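You operate a simulated robot arm through the tools that you are given. There is no shell and no other tool.

Carry out the task below with a simulated robot arm. There is one attempt and no reset: what you move stays moved.

Task
Scoop ground coffee into the holder to its line, then tamp it flat.
Fine: Put the scoop and the tamper back where they were. Set down upright: tamper.
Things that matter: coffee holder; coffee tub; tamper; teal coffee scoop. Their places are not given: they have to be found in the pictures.

The check looks at the end state, three seconds after you hand in, the way a careful person would. Anything else that was tipped, shoved, dropped, spilled or broken makes it a failure.

Robot
A 7-joint arm with a fingered hand, fixed in place. Base frame: the origin is at the foot of the arm, x ahead of it, y to its left, z up; the work surface is at about z = 0.9. Lengths are in m, angles in rad, forces in N, time in s.
With the tool pointing down near the work surface it reaches from about 0.18 to 0.8 m from the base axis. Its first joint turns from -2.897 to 2.897 rad. Payload 4.9 kg.
The TCP is the grasp point between the finger pads, 0.032 m short of the fingertips. In the tool frame z runs along the fingers and y along their closing line. Largest opening 0.192 m; the body of the gripper starts 0.089 m behind the TCP. The gripper is a hand of 3 fingers: y runs from the thumb to the fingers, the wrist lies at [0, 0, -0.267] in the tool frame.
Orientation is that of the tool frame in the base frame, as a unit quaternion [w, x, y, z]. With the fingers straight down and closing along the base's y, the tool's x points along the base's -x, its y along +y and its z along -z.

Tools
- The arm moves only by the tool drive_tool. Its arguments are lists of equal length, an entry for each row: "offset": the shift along the tool's x, y, z in units of 250 mm (1.0 is 250 mm), a list of three; "turn": the turn, a rotation vector about the tool's x, y, z in units of 120 degrees (1.0 is 120 degrees), a list of three. In form: {"offset": [[x, y, z], ...], "turn": [[ax, ay, az], ...]}. A call has 1 to 20 rows; each row is the pose to reach, as a shift and turn from the pose commanded when the call began, along the tool's axes at that moment. A call with a number of a shift or a turn outside -1 to 1 is refused whole. Rows are played at 5 a second. More than 0.05 m and 0.15 rad between two rows, and nothing of the call is played. Where a pose cannot be reached the arm comes as near as it can. A force on the tool above 90 N (or 10 N above the force at the start of the call, whichever is more), or a blocked arm, ends the call early, and 0.2 s more pass. In this call time passes only in rows, and 0.2 s behind the last. It gives the time, the measured TCP pose, the force on the tool (base axes), the opening and the grip force at its end, in the units of the frame above (readings bear some noise), with the torque about the TCP (base axes, N m) and any sound that the robot's microphone picked up, and new pictures: "views" is both (left out), scene, wrist or none.
- Cameras (640 x 400 px; columns grow to the right, rows downward): "scene" is fixed at [0.0519, -0.5016, 1.5052]; the picture's right is [0.86, -0.52, 0.00], its down [-0.20, -0.34, -0.92] and it looks along [0.47, 0.79, -0.40] (base axes); focal length 327 px, centre (320, 200). "wrist" rides on the gripper at [0.08, -0.046, -0.113] in the tool frame; the picture's right is [0.50, 0.87, 0.00], its down [-0.67, 0.39, -0.63] and it looks along [-0.55, 0.32, 0.78] (tool axes); focal length 226 px, centre (320, 200).
- curl_fingers(finger1, finger2, thumb_bend): sets how far each is bent, from 0 (flat) to 1 (curled in); at 0.3 the hand is open as for a grip, at 0.7 the pads meet at the TCP. One left out holds its place. A second passes; each finger stops where it meets its share of the squeeze, and holds until it gets a number again. It is the only way to open and close the hand. It gives what a move gives, with no picture; readings hold the bend of each and the force on the fingers (four entries, about 0 where the hand has none), thumb and palm.
- locate(camera, pixels): for up to 12 pixels [column, row] of the newest picture of that camera ("zoom" is the newest enlarged one), the place [x, y, z] in the base frame of the surface seen there, good to about 0.002 m. No time passes.
- enlarge(camera, box): a new picture of the part [left, top, right, bottom] of that camera's present view, enlarged. No time passes.
- hand_in(): hands the job in; it is judged then, once.

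Leave the gripper open and the arm clear of the work at the hand-in unless told otherwise.

The tools are called after ">>>" as name(argument=value, ...) on one line, values as JSON. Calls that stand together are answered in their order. drive_tool: Moves the arm, as the interface text tells. Its arguments: {"type":"object","properties":{"offset":{"type":"array","items":{"type":"array","items":{"type":"number"}}},"turn":{"type":"array","items":{"type":"array","items":{"type":"number"}}},"views":{"type":"string","enum":["both","scene","wrist","none"]}},"required":["offset","turn"]} The other tools are called the same way: curl_fingers (finger1, finger2, thumb_bend) moves the fingers one by one; locate (camera, pixels) gives the place of the surface under pixels of a picture; enlarge (camera, box) takes an enlarged picture of a part of a camera's view; hand_in () hands the job in.

At the start:

```text
time_s: 0.0
tool_pos: [0.3087, 0.3777, 1.2949]
orientation: [0.0, 0.0, 1.0, 0.001]
force: [-0.1, 0.0, -0.2]
ft_torque: [0.0, 0.0, -0.01]
opening: 0.1919
grip_force: 0.0
shape: jaw
bend: [0.3, 0.3, 0.3]
finger forces: [0.1, 0.0, 0.1, 0.0, 0.0, 0.0]
```

scene: 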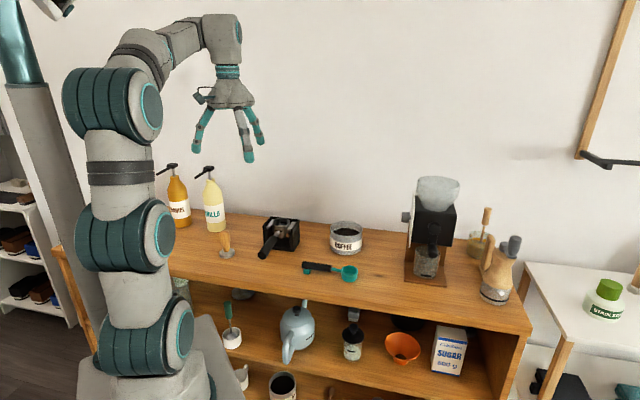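
wrist: 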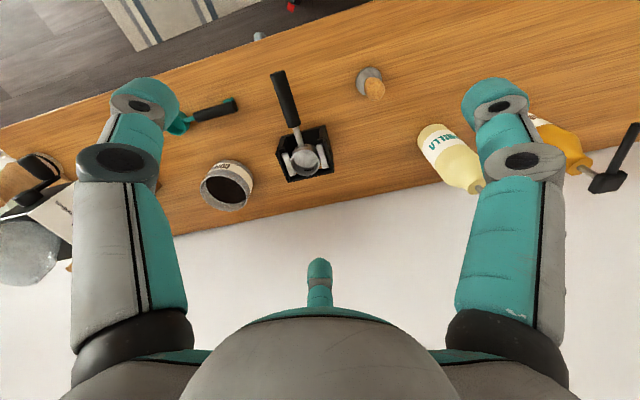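

I see the tub ("COFFEE") near (346,238) in the scene, the scoop at (330,270), the holder (portafilter in a black stand) at (280,237), and the tamper at (226,245). First I'll take enlarged pictures of the area.

>>> enlarge(camera="scene", box=[200, 200, 380, 300])

>>> enlarge(camera="wrist", box=[160, 50, 420, 220])

```text
3.56 times, centred on (290, 250) of scene
```

zoom: 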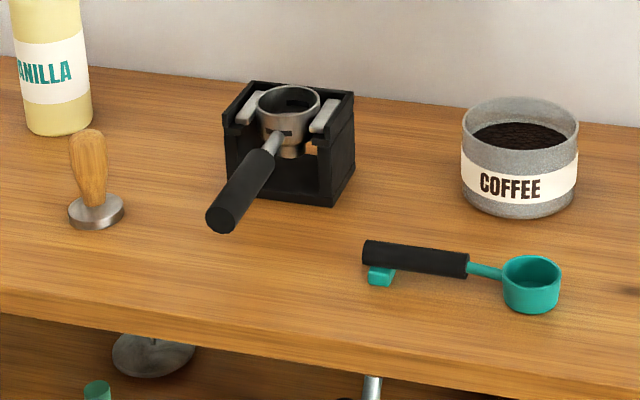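

```text
2.35 times, centred on (290, 135) of wrist
```

zoom: 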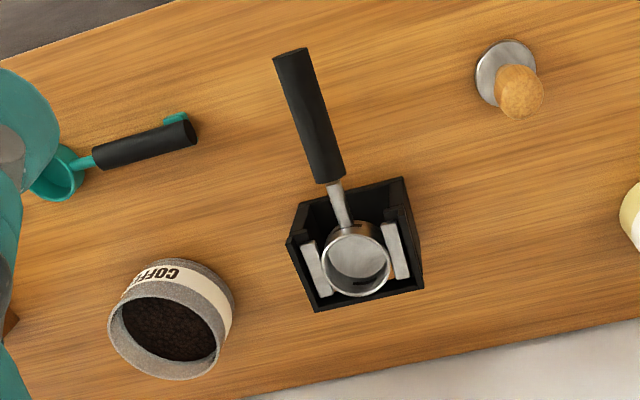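

Now I locate points in the newest zoom (wrist): tub rim and coffee, holder rim and its interior, holder handle, tamper and scoop.

>>> locate(camera="zoom", pixels=[[172, 328], [111, 322], [228, 300], [170, 376], [355, 262], [325, 262], [388, 272], [362, 291], [290, 55], [328, 180], [519, 90], [490, 70]])

>>> locate(camera="scene", pixels=[[306, 266], [330, 268], [349, 273], [342, 274], [358, 276], [350, 281], [304, 274], [336, 271], [346, 227], [225, 236], [226, 256], [233, 252]])

>>> enlarge(camera="scene", box=[290, 255, 370, 305])

```text
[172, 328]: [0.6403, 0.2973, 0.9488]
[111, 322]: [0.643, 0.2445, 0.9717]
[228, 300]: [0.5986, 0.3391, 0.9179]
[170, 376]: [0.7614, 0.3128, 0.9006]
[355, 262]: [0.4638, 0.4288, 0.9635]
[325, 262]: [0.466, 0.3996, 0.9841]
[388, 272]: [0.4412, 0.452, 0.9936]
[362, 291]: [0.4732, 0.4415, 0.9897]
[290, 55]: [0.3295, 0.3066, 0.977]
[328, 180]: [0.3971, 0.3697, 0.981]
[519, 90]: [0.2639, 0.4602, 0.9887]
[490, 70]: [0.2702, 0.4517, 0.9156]
```

```text
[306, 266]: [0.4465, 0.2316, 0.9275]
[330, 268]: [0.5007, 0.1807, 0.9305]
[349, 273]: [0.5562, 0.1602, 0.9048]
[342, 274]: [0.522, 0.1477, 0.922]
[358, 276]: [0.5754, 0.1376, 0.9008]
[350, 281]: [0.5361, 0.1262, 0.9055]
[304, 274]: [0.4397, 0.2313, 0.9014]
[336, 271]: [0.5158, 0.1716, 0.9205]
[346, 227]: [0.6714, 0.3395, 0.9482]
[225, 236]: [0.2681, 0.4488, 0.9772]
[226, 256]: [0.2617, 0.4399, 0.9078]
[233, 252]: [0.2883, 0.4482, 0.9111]
```

```text
8.00 times, centred on (330, 280) of scene
```

zoom: 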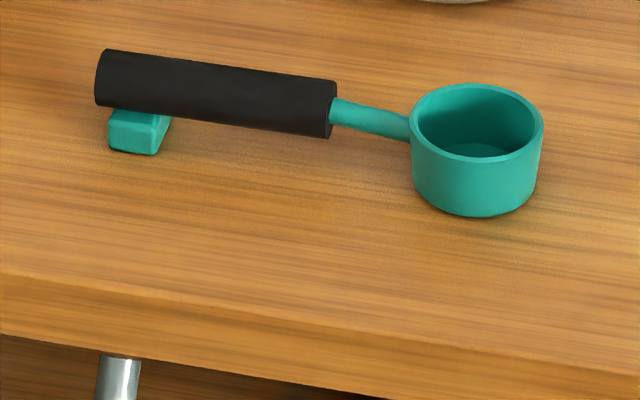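

Now I locate scoop details in this zoom: handle ends, neck, cup rim points, cup base, foot.

>>> locate(camera="zoom", pixels=[[102, 80], [110, 55], [220, 68], [220, 90], [330, 84], [330, 110], [370, 118], [414, 124], [539, 124], [478, 159], [480, 86], [475, 150]])

>>> locate(camera="zoom", pixels=[[470, 211], [130, 130], [130, 150], [112, 100], [320, 130], [220, 115], [480, 120], [485, 150], [540, 180], [165, 125], [155, 150], [410, 115]])

```text
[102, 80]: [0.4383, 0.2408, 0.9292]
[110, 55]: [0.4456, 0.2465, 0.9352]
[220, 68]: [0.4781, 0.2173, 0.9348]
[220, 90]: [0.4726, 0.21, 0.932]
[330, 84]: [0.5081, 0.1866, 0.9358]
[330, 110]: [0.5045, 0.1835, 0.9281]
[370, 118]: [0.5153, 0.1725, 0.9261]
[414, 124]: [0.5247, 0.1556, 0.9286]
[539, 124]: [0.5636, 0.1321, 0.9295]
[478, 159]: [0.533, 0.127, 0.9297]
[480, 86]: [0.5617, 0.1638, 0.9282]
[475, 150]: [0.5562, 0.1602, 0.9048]
```

```text
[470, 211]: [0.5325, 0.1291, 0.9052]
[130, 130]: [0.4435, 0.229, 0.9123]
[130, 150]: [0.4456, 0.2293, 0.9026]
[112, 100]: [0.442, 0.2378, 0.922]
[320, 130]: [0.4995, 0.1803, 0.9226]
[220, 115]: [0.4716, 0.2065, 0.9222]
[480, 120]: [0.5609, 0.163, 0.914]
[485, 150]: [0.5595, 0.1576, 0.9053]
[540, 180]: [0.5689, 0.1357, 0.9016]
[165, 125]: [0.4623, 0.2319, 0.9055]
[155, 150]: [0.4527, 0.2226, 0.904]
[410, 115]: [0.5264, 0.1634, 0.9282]
```

Scoop cup centre ≈ (0.547, 0.145), rim z ≈ 0.929; its handle runs from ≈ (0.443, 0.240) to (0.508, 0.185) at z ≈ 0.927. Now I zoom in on the holder and the tub for their geometry.

>>> enlarge(camera="scene", box=[250, 215, 314, 265])

>>> locate(camera="scene", pixels=[[330, 233], [363, 234], [345, 222], [346, 232], [345, 259], [270, 228], [280, 224], [290, 227], [280, 233], [281, 230], [332, 252], [362, 252]])

```text
8.00 times, centred on (282, 240) of scene
```

zoom: 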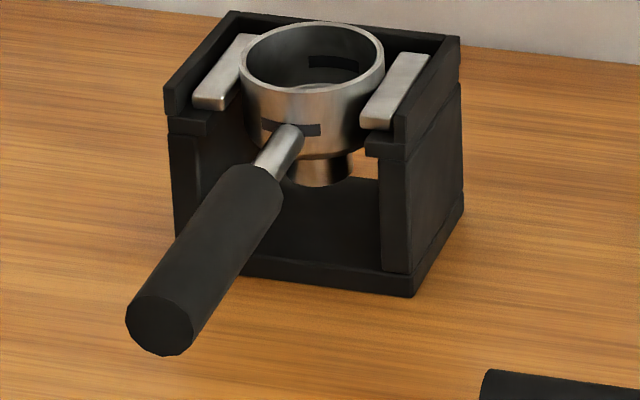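

```text
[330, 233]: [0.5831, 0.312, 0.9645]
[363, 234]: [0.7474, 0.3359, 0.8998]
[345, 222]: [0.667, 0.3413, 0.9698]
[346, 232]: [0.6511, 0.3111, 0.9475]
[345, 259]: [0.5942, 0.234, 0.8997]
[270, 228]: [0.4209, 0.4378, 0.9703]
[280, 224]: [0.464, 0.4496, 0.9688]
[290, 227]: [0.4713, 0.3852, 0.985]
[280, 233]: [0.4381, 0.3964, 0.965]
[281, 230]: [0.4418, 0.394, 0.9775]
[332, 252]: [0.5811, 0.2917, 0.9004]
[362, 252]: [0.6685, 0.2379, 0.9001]
```

The basket has a dark mark on its inner far wall near (335,63) of the zoom and one on its outer front (290,130). I'll locate those along with the rim.

>>> locate(camera="zoom", pixels=[[242, 60], [381, 60], [310, 24], [312, 92], [335, 57], [335, 67], [320, 75], [310, 85], [292, 125], [292, 133], [325, 180], [270, 60]])

>>> locate(camera="zoom", pixels=[[225, 75], [210, 100], [400, 75], [375, 120], [230, 15], [455, 45], [170, 100], [405, 130], [160, 310], [255, 180], [285, 150], [380, 80]])

>>> enlarge(camera="scene", box=[314, 215, 378, 265])

```text
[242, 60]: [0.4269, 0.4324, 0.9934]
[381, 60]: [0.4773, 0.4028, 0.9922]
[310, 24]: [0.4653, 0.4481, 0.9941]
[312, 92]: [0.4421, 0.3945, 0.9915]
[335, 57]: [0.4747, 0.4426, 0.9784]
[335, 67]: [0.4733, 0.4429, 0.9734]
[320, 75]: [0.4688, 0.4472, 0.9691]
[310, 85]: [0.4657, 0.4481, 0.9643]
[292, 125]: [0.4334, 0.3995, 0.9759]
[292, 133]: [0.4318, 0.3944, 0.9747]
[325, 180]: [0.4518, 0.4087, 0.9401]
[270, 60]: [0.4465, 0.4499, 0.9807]
```

```text
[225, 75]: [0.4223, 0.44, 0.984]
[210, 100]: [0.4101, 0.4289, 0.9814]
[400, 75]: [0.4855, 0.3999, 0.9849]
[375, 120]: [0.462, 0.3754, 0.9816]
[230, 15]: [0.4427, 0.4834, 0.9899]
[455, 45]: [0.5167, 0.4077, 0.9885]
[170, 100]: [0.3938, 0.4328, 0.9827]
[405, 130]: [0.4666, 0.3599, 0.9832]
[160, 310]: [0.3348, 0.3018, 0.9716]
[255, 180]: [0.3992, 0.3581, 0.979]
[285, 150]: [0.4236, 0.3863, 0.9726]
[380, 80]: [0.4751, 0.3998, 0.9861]
```

```text
8.00 times, centred on (346, 240) of scene
```

zoom: 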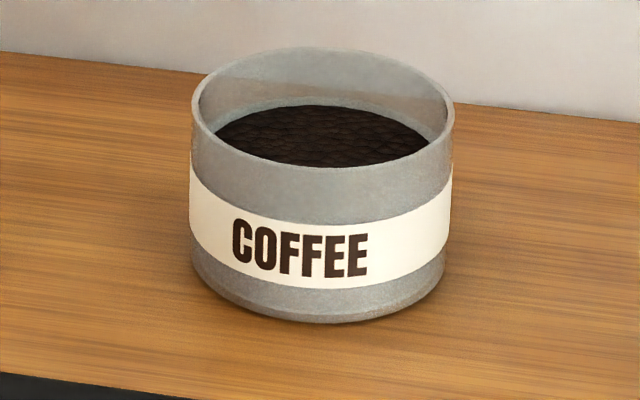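

Basket centre ≈ (0.4535, 0.4205), rim z ≈ 0.9935, radius ≈ 0.028; the inner mark is at z ≈ 0.974–0.978. Now I locate the tub rim and coffee surface.

>>> locate(camera="zoom", pixels=[[195, 112], [450, 112], [320, 52], [320, 170], [230, 135], [420, 135], [320, 115], [320, 158], [320, 140], [320, 318], [192, 180], [320, 80]])

>>> enlarge(camera="scene", box=[194, 220, 258, 270])

```text
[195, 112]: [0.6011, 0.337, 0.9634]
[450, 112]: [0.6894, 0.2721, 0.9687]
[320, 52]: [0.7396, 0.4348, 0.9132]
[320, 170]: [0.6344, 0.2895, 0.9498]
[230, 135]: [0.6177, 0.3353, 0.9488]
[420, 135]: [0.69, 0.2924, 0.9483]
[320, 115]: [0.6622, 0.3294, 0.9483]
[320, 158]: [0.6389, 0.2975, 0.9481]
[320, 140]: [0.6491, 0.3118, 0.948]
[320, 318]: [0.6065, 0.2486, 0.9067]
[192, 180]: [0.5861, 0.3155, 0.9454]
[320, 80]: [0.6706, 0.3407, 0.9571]
```

```text
8.00 times, centred on (226, 245) of scene
```

zoom: 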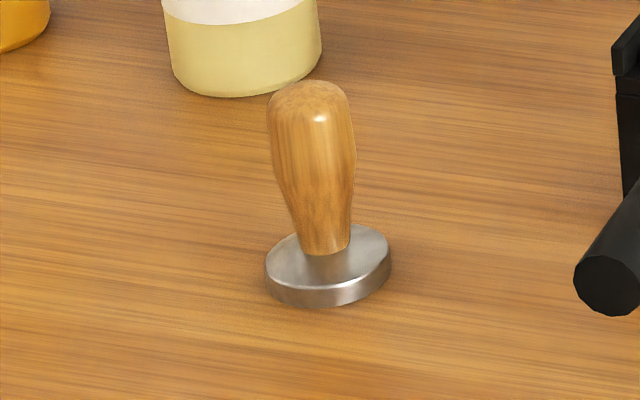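

Tub centre ≈ (0.642, 0.299), rim z ≈ 0.972, coffee surface z ≈ 0.948. Tamper stands at ≈ (0.27, 0.45). Next I learn how the hand closes in free air: bend all fingers to 0.6, then look.

>>> curl_fingers(finger1=0.6, finger2=0.6, thumb_bend=0.6)

>>> locate(camera="zoom", pixels=[[310, 85], [275, 110], [352, 140], [312, 120], [320, 250], [268, 275], [388, 255], [330, 300], [325, 275], [345, 235], [300, 235], [320, 180]])

>>> enlarge(camera="wrist", box=[0, 0, 640, 400])

>>> enlarge(camera="scene", box=[160, 60, 300, 170])

```text
time_s: 1.0
tool_pos: [0.3088, 0.3771, 1.2945]
orientation: [0.0, 0.0, 1.0, 0.0]
force: [0.7, -0.1, -0.8]
ft_torque: [0.0, 0.03, 0.0]
opening: 0.0424
grip_force: 0.1
shape: fingers
bend: [0.6, 0.6, 0.6]
finger forces: [0.0, 0.0, 0.1, 0.1, 0.0, 0.0]
```

```text
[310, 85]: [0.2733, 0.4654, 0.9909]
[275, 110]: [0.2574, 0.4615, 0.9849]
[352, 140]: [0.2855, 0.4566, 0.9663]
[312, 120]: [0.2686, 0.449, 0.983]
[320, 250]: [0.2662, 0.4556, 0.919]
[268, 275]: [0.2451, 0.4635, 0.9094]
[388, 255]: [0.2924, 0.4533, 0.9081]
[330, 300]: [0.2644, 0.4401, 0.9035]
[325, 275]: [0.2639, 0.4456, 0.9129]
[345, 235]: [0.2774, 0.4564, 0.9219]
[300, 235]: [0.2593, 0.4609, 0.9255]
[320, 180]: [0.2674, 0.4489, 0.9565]
```

```text
1.00 times, centred on (320, 200) of wrist (not enlarged: the box is as wide or as high as the picture)
```

zoom: 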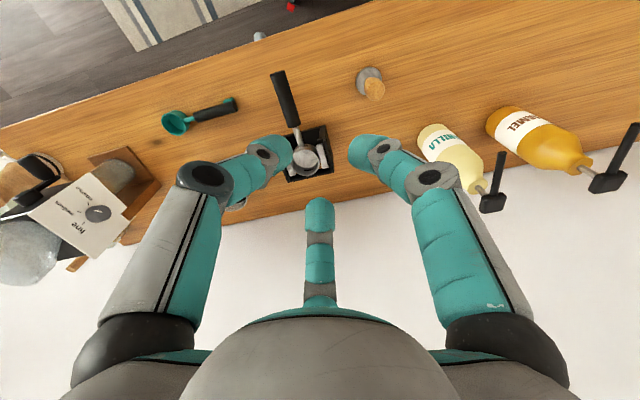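

```text
3.64 times, centred on (230, 115) of scene
```

zoom: 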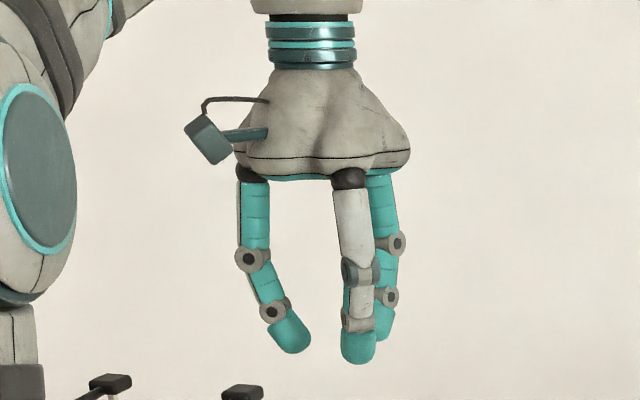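

The hand is three-fold symmetric, with fingers curling to the centre. I'll locate the fingertips in this zoom to learn their geometry at bend 0.6.

>>> locate(camera="zoom", pixels=[[293, 348], [357, 358], [385, 338], [290, 330], [355, 340], [250, 180], [348, 190], [380, 190], [350, 270], [245, 258], [340, 170], [395, 243]])

```text
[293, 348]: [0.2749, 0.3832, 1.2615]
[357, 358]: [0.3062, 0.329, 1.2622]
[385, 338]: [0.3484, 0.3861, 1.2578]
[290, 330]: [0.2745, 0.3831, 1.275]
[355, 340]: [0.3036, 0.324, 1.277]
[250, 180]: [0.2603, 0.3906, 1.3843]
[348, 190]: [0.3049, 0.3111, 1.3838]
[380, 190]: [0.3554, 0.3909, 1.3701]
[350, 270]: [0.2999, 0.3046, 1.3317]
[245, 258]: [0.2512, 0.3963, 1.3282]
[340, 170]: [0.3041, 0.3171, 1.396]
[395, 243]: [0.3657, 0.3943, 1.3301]
```

At bend 0.6 the tips hang about 34 mm below the TCP and the pads are 21 mm from centre. I need the obstacle layout (wall, grinder, bottles), so I'll locate points on these in the scene picture.

>>> locate(camera="scene", pixels=[[300, 190], [400, 190], [250, 200], [200, 180], [345, 205], [380, 250], [405, 275], [432, 240], [408, 217], [212, 195], [215, 228], [179, 210]])

>>> locate(camera="scene", pixels=[[206, 171], [172, 166], [180, 224], [425, 285], [330, 300], [200, 280], [400, 225], [440, 190], [184, 182], [205, 231], [224, 231], [300, 221]])

```text
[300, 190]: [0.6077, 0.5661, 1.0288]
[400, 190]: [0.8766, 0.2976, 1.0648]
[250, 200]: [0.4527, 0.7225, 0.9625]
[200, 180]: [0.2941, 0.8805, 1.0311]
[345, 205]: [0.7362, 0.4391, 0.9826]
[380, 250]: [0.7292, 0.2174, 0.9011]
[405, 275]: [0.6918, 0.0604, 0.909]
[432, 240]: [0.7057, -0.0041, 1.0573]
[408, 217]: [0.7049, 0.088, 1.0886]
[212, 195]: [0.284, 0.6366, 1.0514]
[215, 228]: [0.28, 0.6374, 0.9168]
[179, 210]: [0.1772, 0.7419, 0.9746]
```

```text
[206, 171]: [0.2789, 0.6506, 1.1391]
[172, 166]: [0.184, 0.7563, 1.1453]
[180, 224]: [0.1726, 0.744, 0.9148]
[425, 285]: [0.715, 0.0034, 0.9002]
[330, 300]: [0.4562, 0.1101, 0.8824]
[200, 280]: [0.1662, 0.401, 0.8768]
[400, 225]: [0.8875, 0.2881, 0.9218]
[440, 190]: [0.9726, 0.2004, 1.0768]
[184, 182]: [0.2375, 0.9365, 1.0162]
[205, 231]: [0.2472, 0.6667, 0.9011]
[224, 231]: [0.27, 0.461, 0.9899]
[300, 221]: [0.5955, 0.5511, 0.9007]
```

The wall is the plane x+y ≈ 1.175, so there is room behind the tub and holder. Vanilla stands at (0.28, 0.64) and the grinder starts near (0.69, 0.06). Before touching anything I'll rehearse the pouring motion in the air with the empty hand, well above the holder. First I go to a level pose with the scoop direction along −y.

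>>> drive_tool(offset=[[-0.0483, 0.0571, 0.0292], [-0.0965, 0.1142, 0.0583], [-0.1448, 0.1713, 0.0875], [-0.193, 0.2283, 0.1167], [-0.2413, 0.2854, 0.1458], [-0.2895, 0.3425, 0.175], [-0.3378, 0.3996, 0.2042], [-0.386, 0.4567, 0.2333], [-0.4343, 0.5138, 0.2625], [-0.4825, 0.5708, 0.2917], [-0.5308, 0.6279, 0.3208], [-0.579, 0.685, 0.35]], turn=[[0, 0, 0.0625], [0, 0, 0.125], [0, 0, 0.1875], [0, 0, 0.25], [0, 0, 0.3125], [0, 0, 0.375], [0, 0, 0.4375], [0, 0, 0.5], [0, 0, 0.5625], [0, 0, 0.625], [0, 0, 0.6875], [0, 0, 0.75]], views="scene")

```text
time_s: 3.6
tool_pos: [0.4507, 0.5403, 1.2041]
orientation: [0.001, 0.708, 0.706, -0.001]
force: [0.9, -0.2, 0.1]
ft_torque: [0.01, 0.0, 0.0]
opening: 0.0424
grip_force: 0.1
shape: fingers
bend: [0.6, 0.6, 0.6]
finger forces: [0.0, 0.0, 0.0, 0.1, 0.1, 0.0]
out of reach, approached as far as the arm can: row 12
```

scene: 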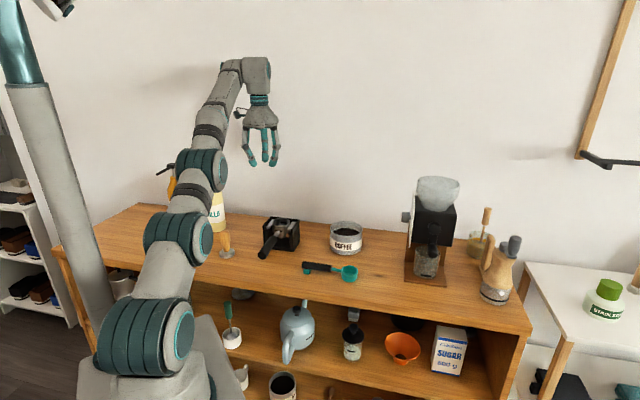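

It nearly reached that pose (the wrist is high here, so reach is shorter). Now I lower 0.12 m and rehearse the nose-down pitch to 112° about a virtual cup lip above the basket.

>>> drive_tool(offset=[[0, 0, 0.16], [0, 0, 0.32], [0, 0, 0.48], [-0.0088, 0, 0.4132], [-0.0269, 0, 0.3483], [-0.0539, 0, 0.2866], [-0.0891, 0, 0.2292], [-0.132, 0, 0.1772], [-0.1818, 0, 0.1317], [-0.2373, 0, 0.0936], [-0.2976, 0, 0.0636], [-0.3616, 0, 0.0423], [-0.4279, 0, 0.0301], [-0.4952, 0, 0.0272], [-0.5622, 0, 0.0338], [-0.6277, 0, 0.0496], [-0.6904, 0, 0.0743]], turn=[[0, 0, 0], [0, 0, 0], [0, 0, 0], [0, 0.0667, 0], [0, 0.1333, 0], [0, 0.2, 0], [0, 0.2667, 0], [0, 0.3333, 0], [0, 0.4, 0], [0, 0.4667, 0], [0, 0.5333, 0], [0, 0.6, 0], [0, 0.6667, 0], [0, 0.7333, 0], [0, 0.8, 0], [0, 0.8667, 0], [0, 0.9333, 0]], views="both")

```text
time_s: 7.2
tool_pos: [0.4482, 0.3677, 1.1856]
orientation: [-0.586, 0.394, 0.395, 0.588]
force: [1.3, -0.2, 0.6]
ft_torque: [0.01, -0.02, 0.02]
opening: 0.042
grip_force: 0.0
shape: fingers
bend: [0.6, 0.6, 0.6]
finger forces: [0.0, 0.0, 0.0, 0.0, 0.1, 0.1]
```

scene: 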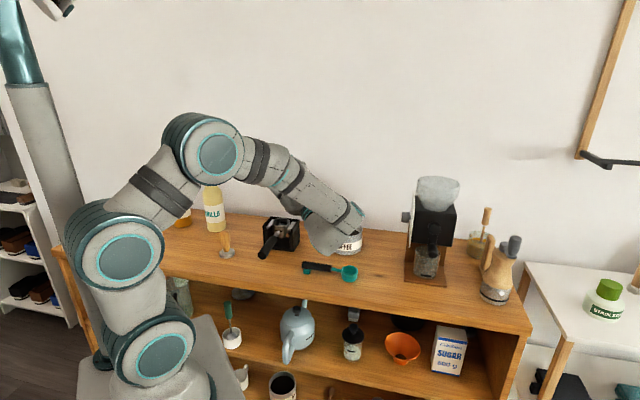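
wrist: 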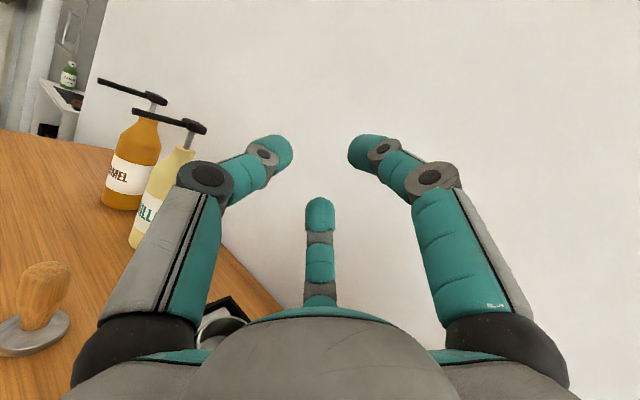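

The whole pouring pitch is reachable. Now I pitch back to level while rising a little.

>>> drive_tool(offset=[[0.014, 0, 0.0149], [0.028, 0, 0.0299], [0.042, 0, 0.0448], [0.056, 0, 0.0597], [0.07, 0, 0.0746], [0.084, 0, 0.0896], [0.098, 0, 0.1045], [0.112, 0, 0.1194], [0.126, 0, 0.1344], [0.14, 0, 0.1493], [0.154, 0, 0.1642], [0.168, 0, 0.1791], [0.182, 0, 0.1941], [0.196, 0, 0.209]], turn=[[0, -0.0667, 0], [0, -0.1333, 0], [0, -0.2, 0], [0, -0.2667, 0], [0, -0.3333, 0], [0, -0.4, 0], [0, -0.4667, 0], [0, -0.5333, 0], [0, -0.6, 0], [0, -0.6667, 0], [0, -0.7333, 0], [0, -0.8, 0], [0, -0.8667, 0], [0, -0.9333, 0]], views="none")

```text
time_s: 10.2
tool_pos: [0.4485, 0.3983, 1.2508]
orientation: [0.001, 0.707, 0.707, 0.0]
force: [-0.6, 0.7, 1.0]
ft_torque: [0.05, 0.01, 0.03]
opening: 0.0421
grip_force: 0.1
shape: fingers
bend: [0.6, 0.6, 0.6]
finger forces: [0.1, 0.1, 0.0, 0.0, 0.1, 0.0]
```

Now I fly to a hover above the scoop handle mid (0.475, 0.212), turning the hand so its closing line is square to the handle, at TCP z = 1.05.

>>> drive_tool(offset=[[-0.0931, 0.0133, 0.1004], [-0.1863, 0.0265, 0.2008], [-0.2794, 0.0398, 0.3011], [-0.3725, 0.053, 0.4015], [-0.4656, 0.0663, 0.5019], [-0.5588, 0.0795, 0.6023], [-0.6519, 0.0928, 0.7026], [-0.745, 0.106, 0.803]], turn=[[0, 0, -0.0479], [0, 0, -0.0958], [0, 0, -0.1437], [0, 0, -0.1917], [0, 0, -0.2396], [0, 0, -0.2875], [0, 0, -0.3354], [0, 0, -0.3833]], views="both")

>>> curl_fingers(finger1=0.42, finger2=0.42, thumb_bend=0.42)

>>> enlarge(camera="wrist", box=[160, 50, 480, 250])

```text
time_s: 12.0
tool_pos: [0.4773, 0.2108, 1.0476]
orientation: [0.001, 0.374, 0.927, 0.001]
force: [0.3, -0.2, 0.1]
ft_torque: [0.03, 0.0, -0.03]
opening: 0.0422
grip_force: 0.1
shape: fingers
bend: [0.6, 0.6, 0.6]
finger forces: [0.0, 0.0, 0.0, 0.0, 0.0, 0.0]
```

scene: 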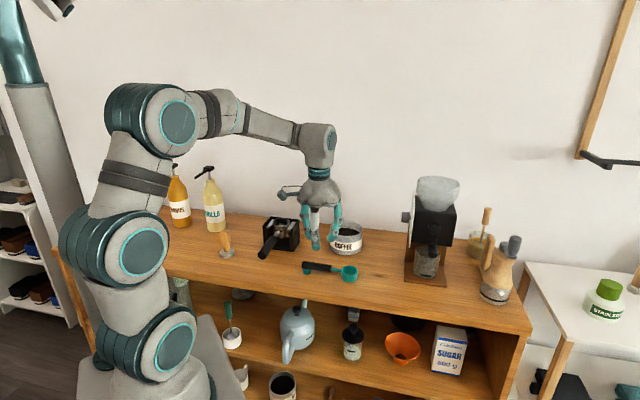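
wrist: 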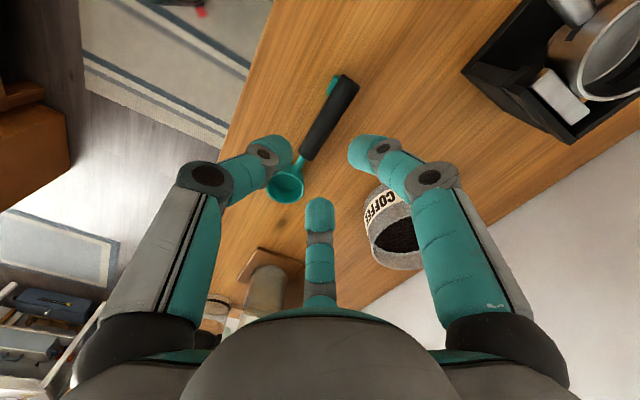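

```text
time_s: 13.0
tool_pos: [0.4763, 0.2115, 1.0496]
orientation: [0.0, 0.375, 0.927, 0.0]
force: [0.3, 0.8, -0.3]
ft_torque: [0.02, 0.0, 0.01]
opening: 0.118
grip_force: 0.1
shape: fingers
bend: [0.42, 0.42, 0.42]
finger forces: [0.0, 0.1, 0.0, 0.0, 0.0, 0.0]
```

```text
2.00 times, centred on (320, 150) of wrist
```

zoom: 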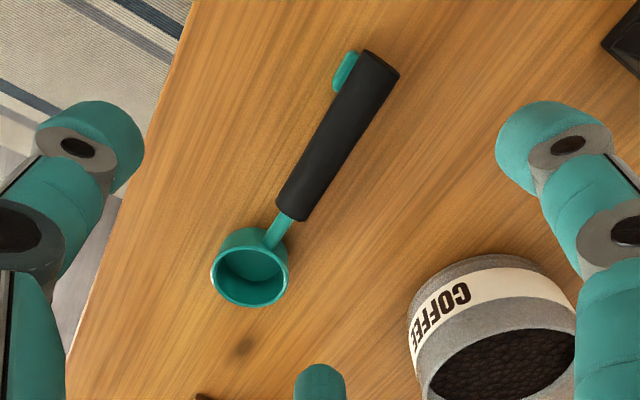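

I see the scoop clearly. I'll locate handle and cup points from this nearer view to refine the grasp.

>>> locate(camera="zoom", pixels=[[380, 58], [362, 90], [340, 135], [318, 175], [293, 212], [305, 130], [352, 165], [215, 272], [288, 268], [250, 232], [248, 302], [278, 232]])

>>> locate(camera="zoom", pixels=[[415, 340], [575, 330], [520, 262], [490, 310], [500, 370], [440, 390], [345, 75], [340, 100], [330, 145], [310, 140], [355, 130], [330, 155]])

```text
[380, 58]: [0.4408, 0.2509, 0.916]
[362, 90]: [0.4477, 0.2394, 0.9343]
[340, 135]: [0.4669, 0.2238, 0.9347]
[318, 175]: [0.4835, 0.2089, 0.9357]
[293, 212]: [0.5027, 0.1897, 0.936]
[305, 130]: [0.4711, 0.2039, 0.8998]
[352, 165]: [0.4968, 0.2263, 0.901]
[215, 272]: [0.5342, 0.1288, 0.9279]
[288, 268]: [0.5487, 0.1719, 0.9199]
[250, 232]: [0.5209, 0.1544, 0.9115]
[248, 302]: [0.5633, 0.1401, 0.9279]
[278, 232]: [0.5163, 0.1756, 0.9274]
```

```text
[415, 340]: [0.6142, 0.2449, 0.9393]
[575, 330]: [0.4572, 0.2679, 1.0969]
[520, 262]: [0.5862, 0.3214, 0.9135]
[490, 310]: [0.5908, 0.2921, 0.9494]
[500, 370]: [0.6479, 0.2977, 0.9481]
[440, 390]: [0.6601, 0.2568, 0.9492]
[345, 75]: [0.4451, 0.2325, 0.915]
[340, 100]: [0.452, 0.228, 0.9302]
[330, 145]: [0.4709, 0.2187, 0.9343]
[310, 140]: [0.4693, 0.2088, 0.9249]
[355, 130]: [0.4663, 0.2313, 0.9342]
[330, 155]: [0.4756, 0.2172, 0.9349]
```

Handle axis: aligned with the table at az −45°, top z ≈ 0.936, mid at ≈ (0.4738, 0.2157). I check the fingertip height at bend 0.42 before descending.

>>> enlarge(camera="scene", box=[270, 170, 390, 290])

```text
3.33 times, centred on (330, 230) of scene
```

zoom: 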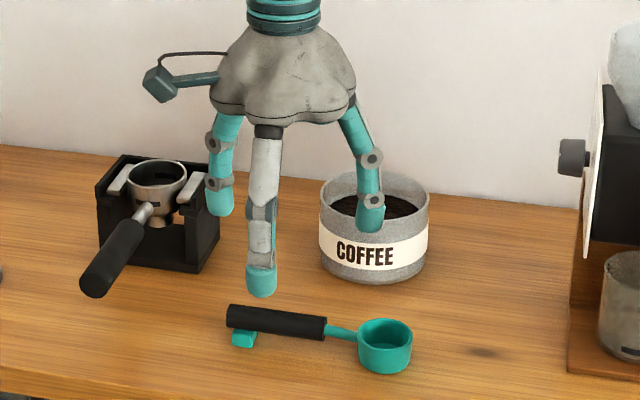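

>>> locate(camera="zoom", pixels=[[262, 295], [220, 213], [370, 230], [262, 285], [370, 222], [220, 205]])

```text
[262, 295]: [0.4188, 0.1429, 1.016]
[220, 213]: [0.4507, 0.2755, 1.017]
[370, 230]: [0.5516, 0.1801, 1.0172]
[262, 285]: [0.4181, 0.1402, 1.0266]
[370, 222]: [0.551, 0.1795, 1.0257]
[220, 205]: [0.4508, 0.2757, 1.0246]
```

Tips are about 34.5 mm below the TCP at this bend too. I narrow the fingers to 0.46 and descend to TCP z ≈ 0.945 over the handle mid, correcting yaw by 1°.

>>> curl_fingers(finger1=0.46, finger2=0.46, thumb_bend=0.46)

>>> drive_tool(offset=[[0.0137, 0.0073, 0.07], [0.0137, 0.0073, 0.15], [0.0137, 0.0073, 0.23], [0.0137, 0.0073, 0.31], [0.0137, 0.0073, 0.37], [0.0137, 0.0073, 0.42]], turn=[[0, 0, 0.0083], [0, 0, 0.0083], [0, 0, 0.0083], [0, 0, 0.0083], [0, 0, 0.0083], [0, 0, 0.0083]], views="both")

>>> enlarge(camera="scene", box=[280, 210, 376, 306])

```text
time_s: 14.0
tool_pos: [0.4785, 0.2118, 1.0493]
orientation: [0.0, 0.375, 0.927, 0.0]
force: [0.4, 1.0, 0.1]
ft_torque: [0.02, -0.02, 0.02]
opening: 0.1022
grip_force: 0.1
shape: fingers
bend: [0.46, 0.46, 0.46]
finger forces: [0.0, 0.0, 0.0, 0.1, 0.0, 0.0]
```

```text
time_s: 15.4
tool_pos: [0.4742, 0.2148, 0.9431]
orientation: [0.0, 0.383, 0.924, 0.0]
force: [0.1, 0.4, 0.1]
ft_torque: [0.02, 0.0, 0.0]
opening: 0.1018
grip_force: 0.1
shape: fingers
bend: [0.46, 0.46, 0.46]
finger forces: [0.1, 0.1, 0.0, 0.1, 0.0, 0.1]
```

scene: 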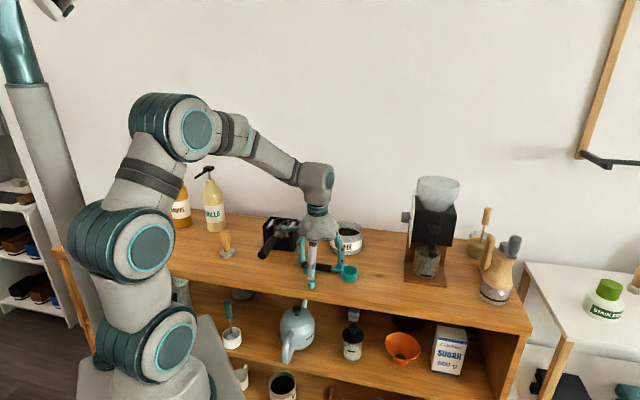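
wrist: 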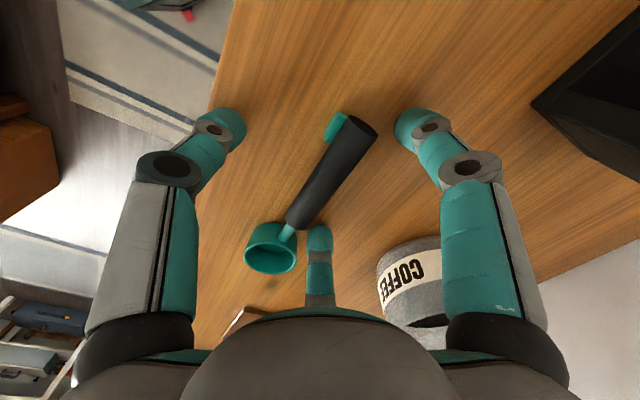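

```text
4.17 times, centred on (328, 258) of scene
```

zoom: 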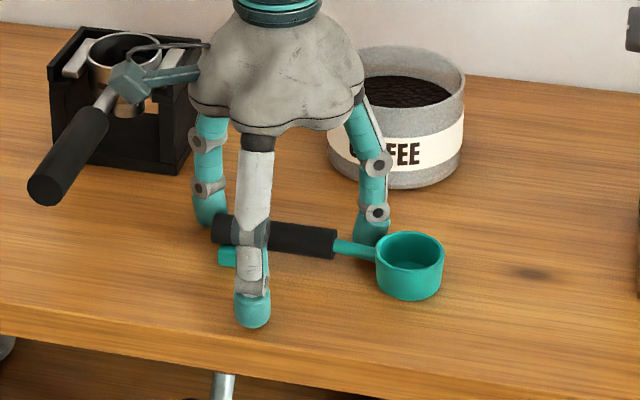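

Everything is aligned. I lower 5 mm more, then bring the thumb in first close to the handle (0.60).

>>> drive_tool(offset=[[0, 0, 0.01], [0, 0, 0.02]], turn=[[0, 0, 0], [0, 0, 0]], views="none")

>>> curl_fingers(thumb_bend=0.6)

>>> enlarge(camera="wrist", box=[180, 80, 460, 280])

```text
time_s: 16.0
tool_pos: [0.475, 0.2159, 0.9415]
orientation: [0.001, 0.383, 0.924, 0.001]
force: [-2.5, 0.2, 15.3]
ft_torque: [0.12, 0.45, -0.07]
opening: 0.1021
grip_force: 7.7
shape: fingers
bend: [0.46, 0.46, 0.46]
finger forces: [6.8, 2.2, 0.0, 0.0, 6.6, 0.0]
```

```text
time_s: 17.0
tool_pos: [0.4759, 0.2149, 0.942]
orientation: [0.001, 0.383, 0.924, 0.002]
force: [-5.3, -13.0, 53.5]
ft_torque: [-2.64, 2.39, 0.32]
opening: 0.088
grip_force: 26.8
shape: fingers
bend: [0.46, 0.46, 0.56]
finger forces: [0.1, 0.0, 0.0, 0.0, 53.6, 0.1]
```

```text
2.00 times, centred on (320, 180) of wrist
```

zoom: 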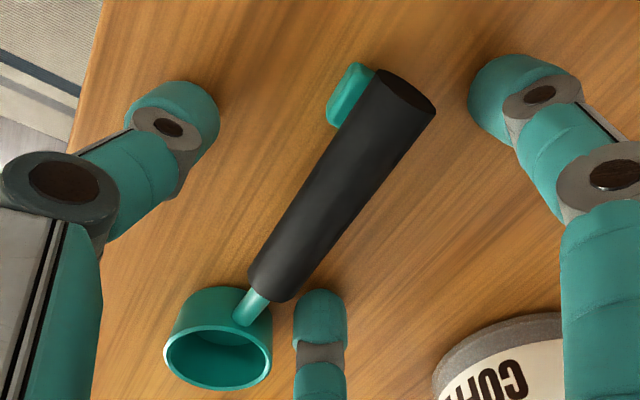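

The tips touch the table (15 N, then 53 N on the thumb). I open the thumb back to 0.46, raise 9 mm, and try again.

>>> curl_fingers(thumb_bend=0.46)

>>> drive_tool(offset=[[0, 0, -0.018], [0, 0, -0.036]], turn=[[0, 0, 0], [0, 0, 0]], views="none")

>>> curl_fingers(thumb_bend=0.57)

>>> enlarge(camera="wrist", box=[180, 80, 460, 280])

```text
time_s: 18.0
tool_pos: [0.4759, 0.217, 0.941]
orientation: [0.002, 0.383, 0.924, 0.003]
force: [12.4, -2.0, 36.3]
ft_torque: [-1.39, 0.93, 0.6]
opening: 0.0911
grip_force: 18.5
shape: fingers
bend: [0.46, 0.46, 0.49]
finger forces: [1.5, 0.1, 0.1, 0.0, 34.5, 0.1]
```

```text
time_s: 18.6
tool_pos: [0.4729, 0.215, 0.9455]
orientation: [-0.002, 0.383, 0.924, -0.003]
force: [0.1, -0.2, -0.4]
ft_torque: [0.01, 0.0, -0.01]
opening: 0.1016
grip_force: 0.0
shape: fingers
bend: [0.46, 0.46, 0.46]
finger forces: [0.0, 0.0, 0.1, 0.0, 0.0, 0.0]
```

```text
time_s: 19.6
tool_pos: [0.4748, 0.2161, 0.9496]
orientation: [0.0, 0.382, 0.924, 0.0]
force: [0.1, -0.1, 0.7]
ft_torque: [-0.02, -0.06, 0.01]
opening: 0.0813
grip_force: 0.0
shape: fingers
bend: [0.46, 0.46, 0.56]
finger forces: [0.0, 0.1, 0.0, 0.1, 0.1, 0.1]
```

```text
2.00 times, centred on (320, 180) of wrist
```

zoom: 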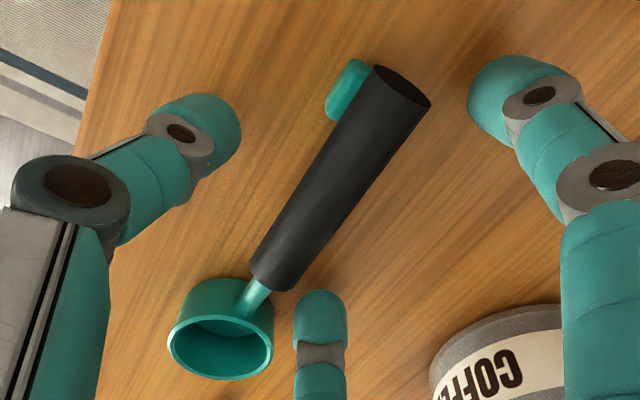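

No contact now. I continue: thumb to 0.62, then look.

>>> curl_fingers(thumb_bend=0.61)

>>> enlarge(camera="wrist", box=[180, 80, 460, 280])

>>> enlarge(camera="scene", box=[290, 230, 370, 290])

```text
time_s: 20.6
tool_pos: [0.4754, 0.2152, 0.9495]
orientation: [0.001, 0.383, 0.924, 0.0]
force: [-0.2, -0.5, 0.0]
ft_torque: [-0.02, 0.0, 0.01]
opening: 0.0719
grip_force: 0.0
shape: fingers
bend: [0.46, 0.46, 0.61]
finger forces: [0.0, 0.0, 0.0, 0.0, 0.0, 0.0]
```

```text
2.00 times, centred on (320, 180) of wrist
```

zoom: 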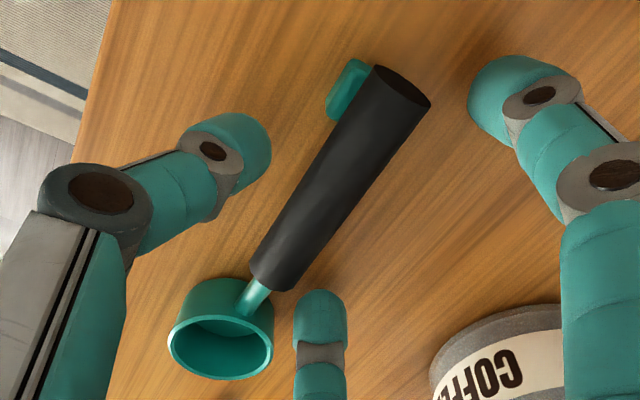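

```text
6.67 times, centred on (330, 260) of scene
```

zoom: 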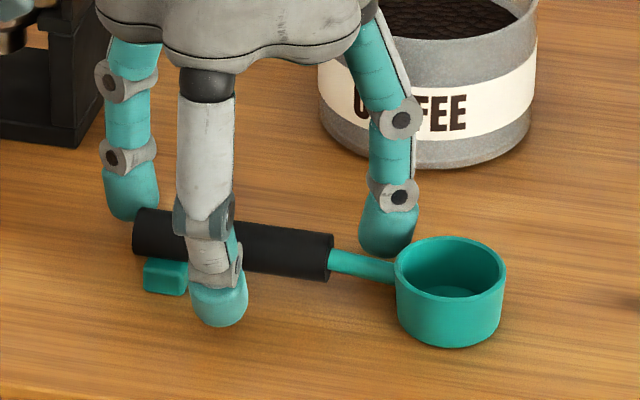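

The thumb is still clear of the handle. I move the thumb to 0.65 and the two fingers to 0.51, then look.

>>> curl_fingers(thumb_bend=0.65, finger1=0.51, finger2=0.51)

>>> enlarge(camera="wrist", box=[180, 80, 460, 280])

>>> enlarge(camera="scene", box=[290, 230, 370, 290])

```text
time_s: 21.6
tool_pos: [0.4755, 0.2153, 0.948]
orientation: [0.0, 0.383, 0.924, 0.0]
force: [-0.3, 0.1, 0.2]
ft_torque: [0.01, -0.02, -0.02]
opening: 0.0537
grip_force: 0.0
shape: fingers
bend: [0.51, 0.51, 0.65]
finger forces: [0.0, 0.0, 0.1, 0.1, 0.0, 0.0]
```

```text
2.00 times, centred on (320, 180) of wrist
```

zoom: 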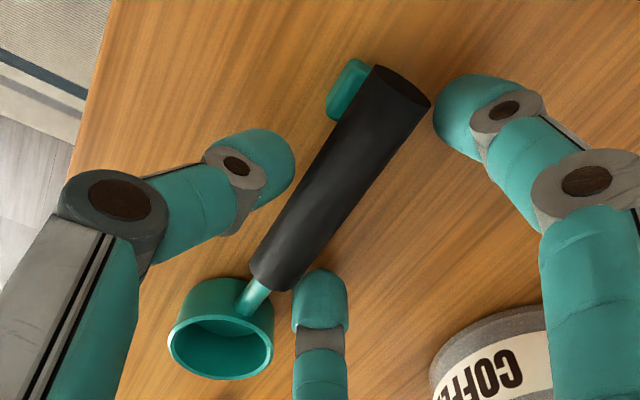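

```text
6.67 times, centred on (330, 260) of scene
```

zoom: 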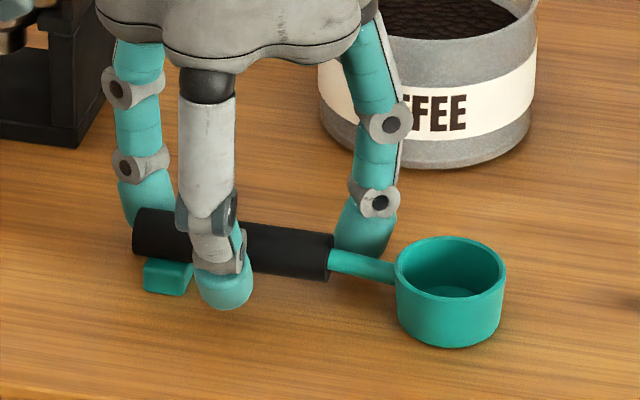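

Both fingers approach near each end of the handle symmetrically. I continue: thumb 0.68, fingers 0.54.

>>> curl_fingers(thumb_bend=0.68, finger1=0.54, finger2=0.54)

>>> enlarge(camera="wrist", box=[180, 80, 460, 280])

>>> enlarge(camera="scene", box=[290, 230, 370, 290])

```text
time_s: 22.6
tool_pos: [0.4755, 0.2165, 0.9494]
orientation: [0.0, 0.382, 0.924, 0.0]
force: [0.8, -0.5, 0.2]
ft_torque: [0.03, 0.02, 0.01]
opening: 0.0445
grip_force: 0.5
shape: fingers
bend: [0.53, 0.54, 0.68]
finger forces: [0.6, 0.4, 0.1, 0.0, 0.8, 0.1]
```

```text
2.00 times, centred on (320, 180) of wrist
```

zoom: 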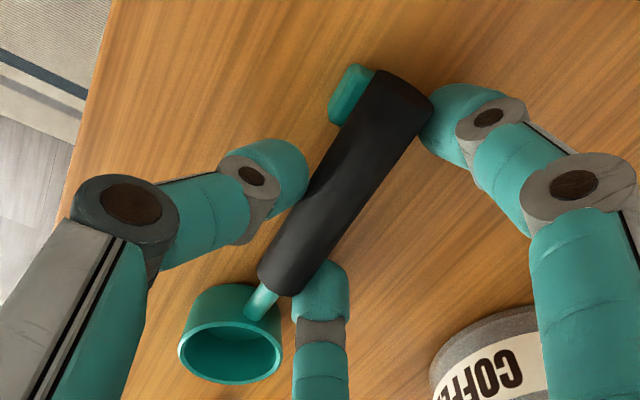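

```text
6.67 times, centred on (330, 260) of scene
```

zoom: 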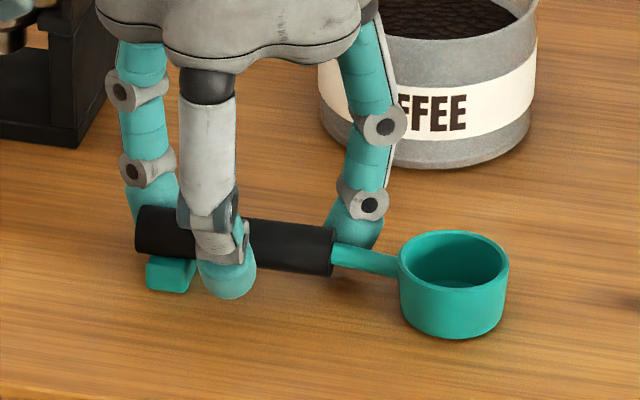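

Light contact with all three digits. I tighten gradually: fingers 0.58, thumb 0.73.

>>> curl_fingers(thumb_bend=0.73, finger1=0.58, finger2=0.58)

>>> enlarge(camera="wrist", box=[180, 80, 460, 280])

>>> enlarge(camera="scene", box=[290, 230, 370, 290])

```text
time_s: 23.6
tool_pos: [0.4745, 0.2157, 0.949]
orientation: [0.0, 0.383, 0.924, 0.0]
force: [-0.8, 0.6, 2.6]
ft_torque: [0.09, -0.07, 0.08]
opening: 0.0402
grip_force: 7.3
shape: fingers
bend: [0.54, 0.54, 0.69]
finger forces: [3.3, 3.7, 0.1, 0.0, 7.1, 0.1]
```

```text
2.00 times, centred on (320, 180) of wrist
```

zoom: 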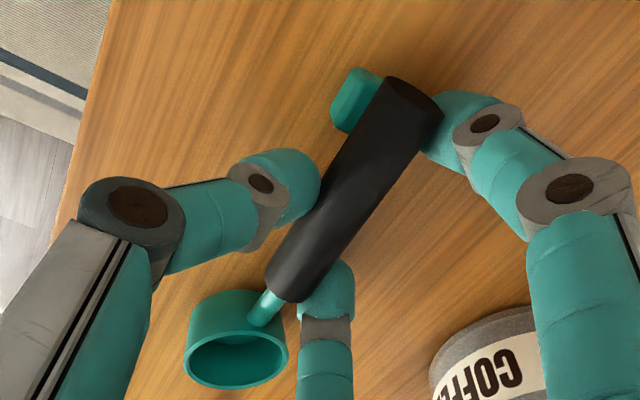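

```text
6.67 times, centred on (330, 260) of scene
```

zoom: 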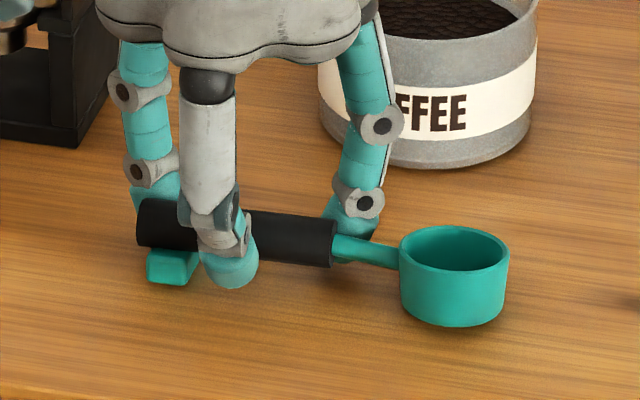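

The pads wedge the handle slightly upward. I check whether the cup is still level by locating its rim points in this zoom.

>>> locate(camera="zoom", pixels=[[403, 245], [506, 245], [455, 269], [455, 228], [450, 325], [140, 220], [300, 220], [325, 225], [330, 262], [290, 262], [175, 282], [360, 245]])

```text
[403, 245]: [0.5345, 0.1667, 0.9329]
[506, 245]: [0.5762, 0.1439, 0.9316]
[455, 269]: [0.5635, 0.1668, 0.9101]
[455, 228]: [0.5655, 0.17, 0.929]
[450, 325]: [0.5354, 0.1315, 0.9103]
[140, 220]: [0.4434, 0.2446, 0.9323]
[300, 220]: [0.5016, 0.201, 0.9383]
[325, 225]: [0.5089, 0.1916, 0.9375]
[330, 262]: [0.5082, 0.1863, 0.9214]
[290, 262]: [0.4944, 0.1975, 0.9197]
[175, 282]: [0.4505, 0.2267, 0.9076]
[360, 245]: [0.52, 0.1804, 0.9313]
```

The cup has rolled only ~6° and rose a few mm; I can compensate later with the wrist. I squeeze further for a firm grip.

>>> curl_fingers(thumb_bend=0.8, finger1=0.64, finger2=0.64)

>>> enlarge(camera="wrist", box=[180, 80, 460, 280])

>>> enlarge(camera="scene", box=[290, 230, 370, 290])

```text
time_s: 24.6
tool_pos: [0.4745, 0.2155, 0.9489]
orientation: [0.0, 0.383, 0.924, -0.001]
force: [0.2, 0.5, 1.2]
ft_torque: [0.02, -0.03, -0.02]
opening: 0.0355
grip_force: 18.2
shape: fingers
bend: [0.56, 0.56, 0.74]
finger forces: [9.5, 9.3, 0.0, 0.1, 18.4, 0.0]
```

```text
2.00 times, centred on (320, 180) of wrist
```

zoom: 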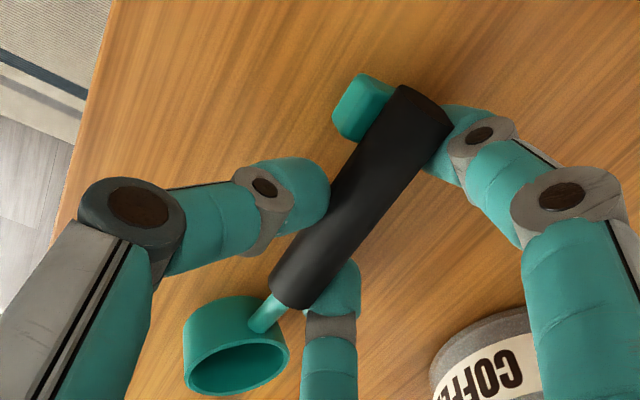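

```text
6.67 times, centred on (330, 260) of scene
```

zoom: 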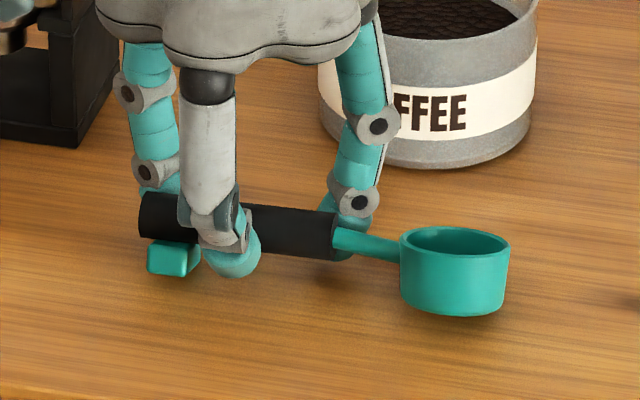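

Grip is now 18 N on thumb and fingers, with the scoop rolled perhaps 15° about its handle. I lift straight up 6 cm slowly and check that it is held.

>>> drive_tool(offset=[[0, 0, -0.02], [0, 0, -0.06], [0, 0, -0.12], [0, 0, -0.18], [0, 0, -0.24]], turn=[[0, 0, 0], [0, 0, 0], [0, 0, 0], [0, 0, 0], [0, 0, 0]], views="both")

>>> enlarge(camera="scene", box=[290, 215, 370, 275])

```text
time_s: 25.8
tool_pos: [0.4735, 0.2151, 1.0086]
orientation: [0.0, 0.383, 0.924, 0.0]
force: [-1.1, -0.4, -0.9]
ft_torque: [0.03, -0.01, 0.01]
opening: 0.0354
grip_force: 18.7
shape: fingers
bend: [0.56, 0.56, 0.74]
finger forces: [9.4, 9.4, 0.1, 0.0, 18.4, 0.0]
```

scene: 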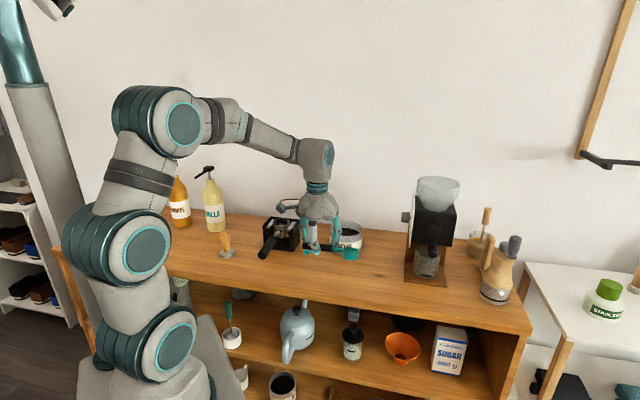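
wrist: 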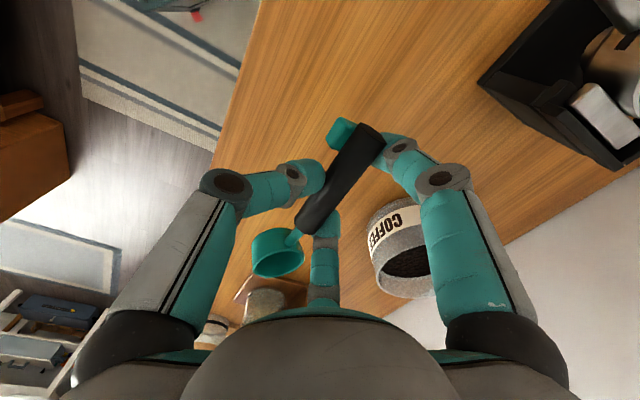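

```text
6.67 times, centred on (330, 245) of scene
```

zoom: 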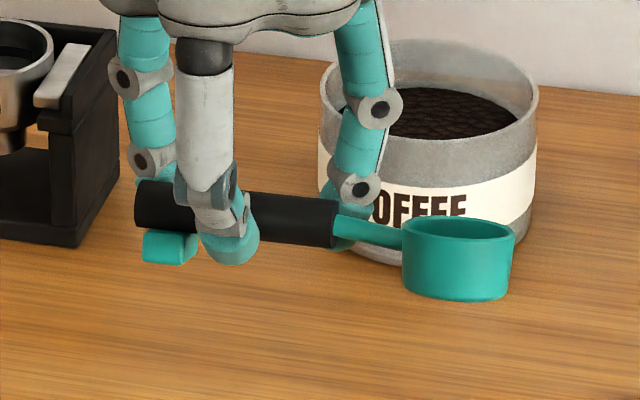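

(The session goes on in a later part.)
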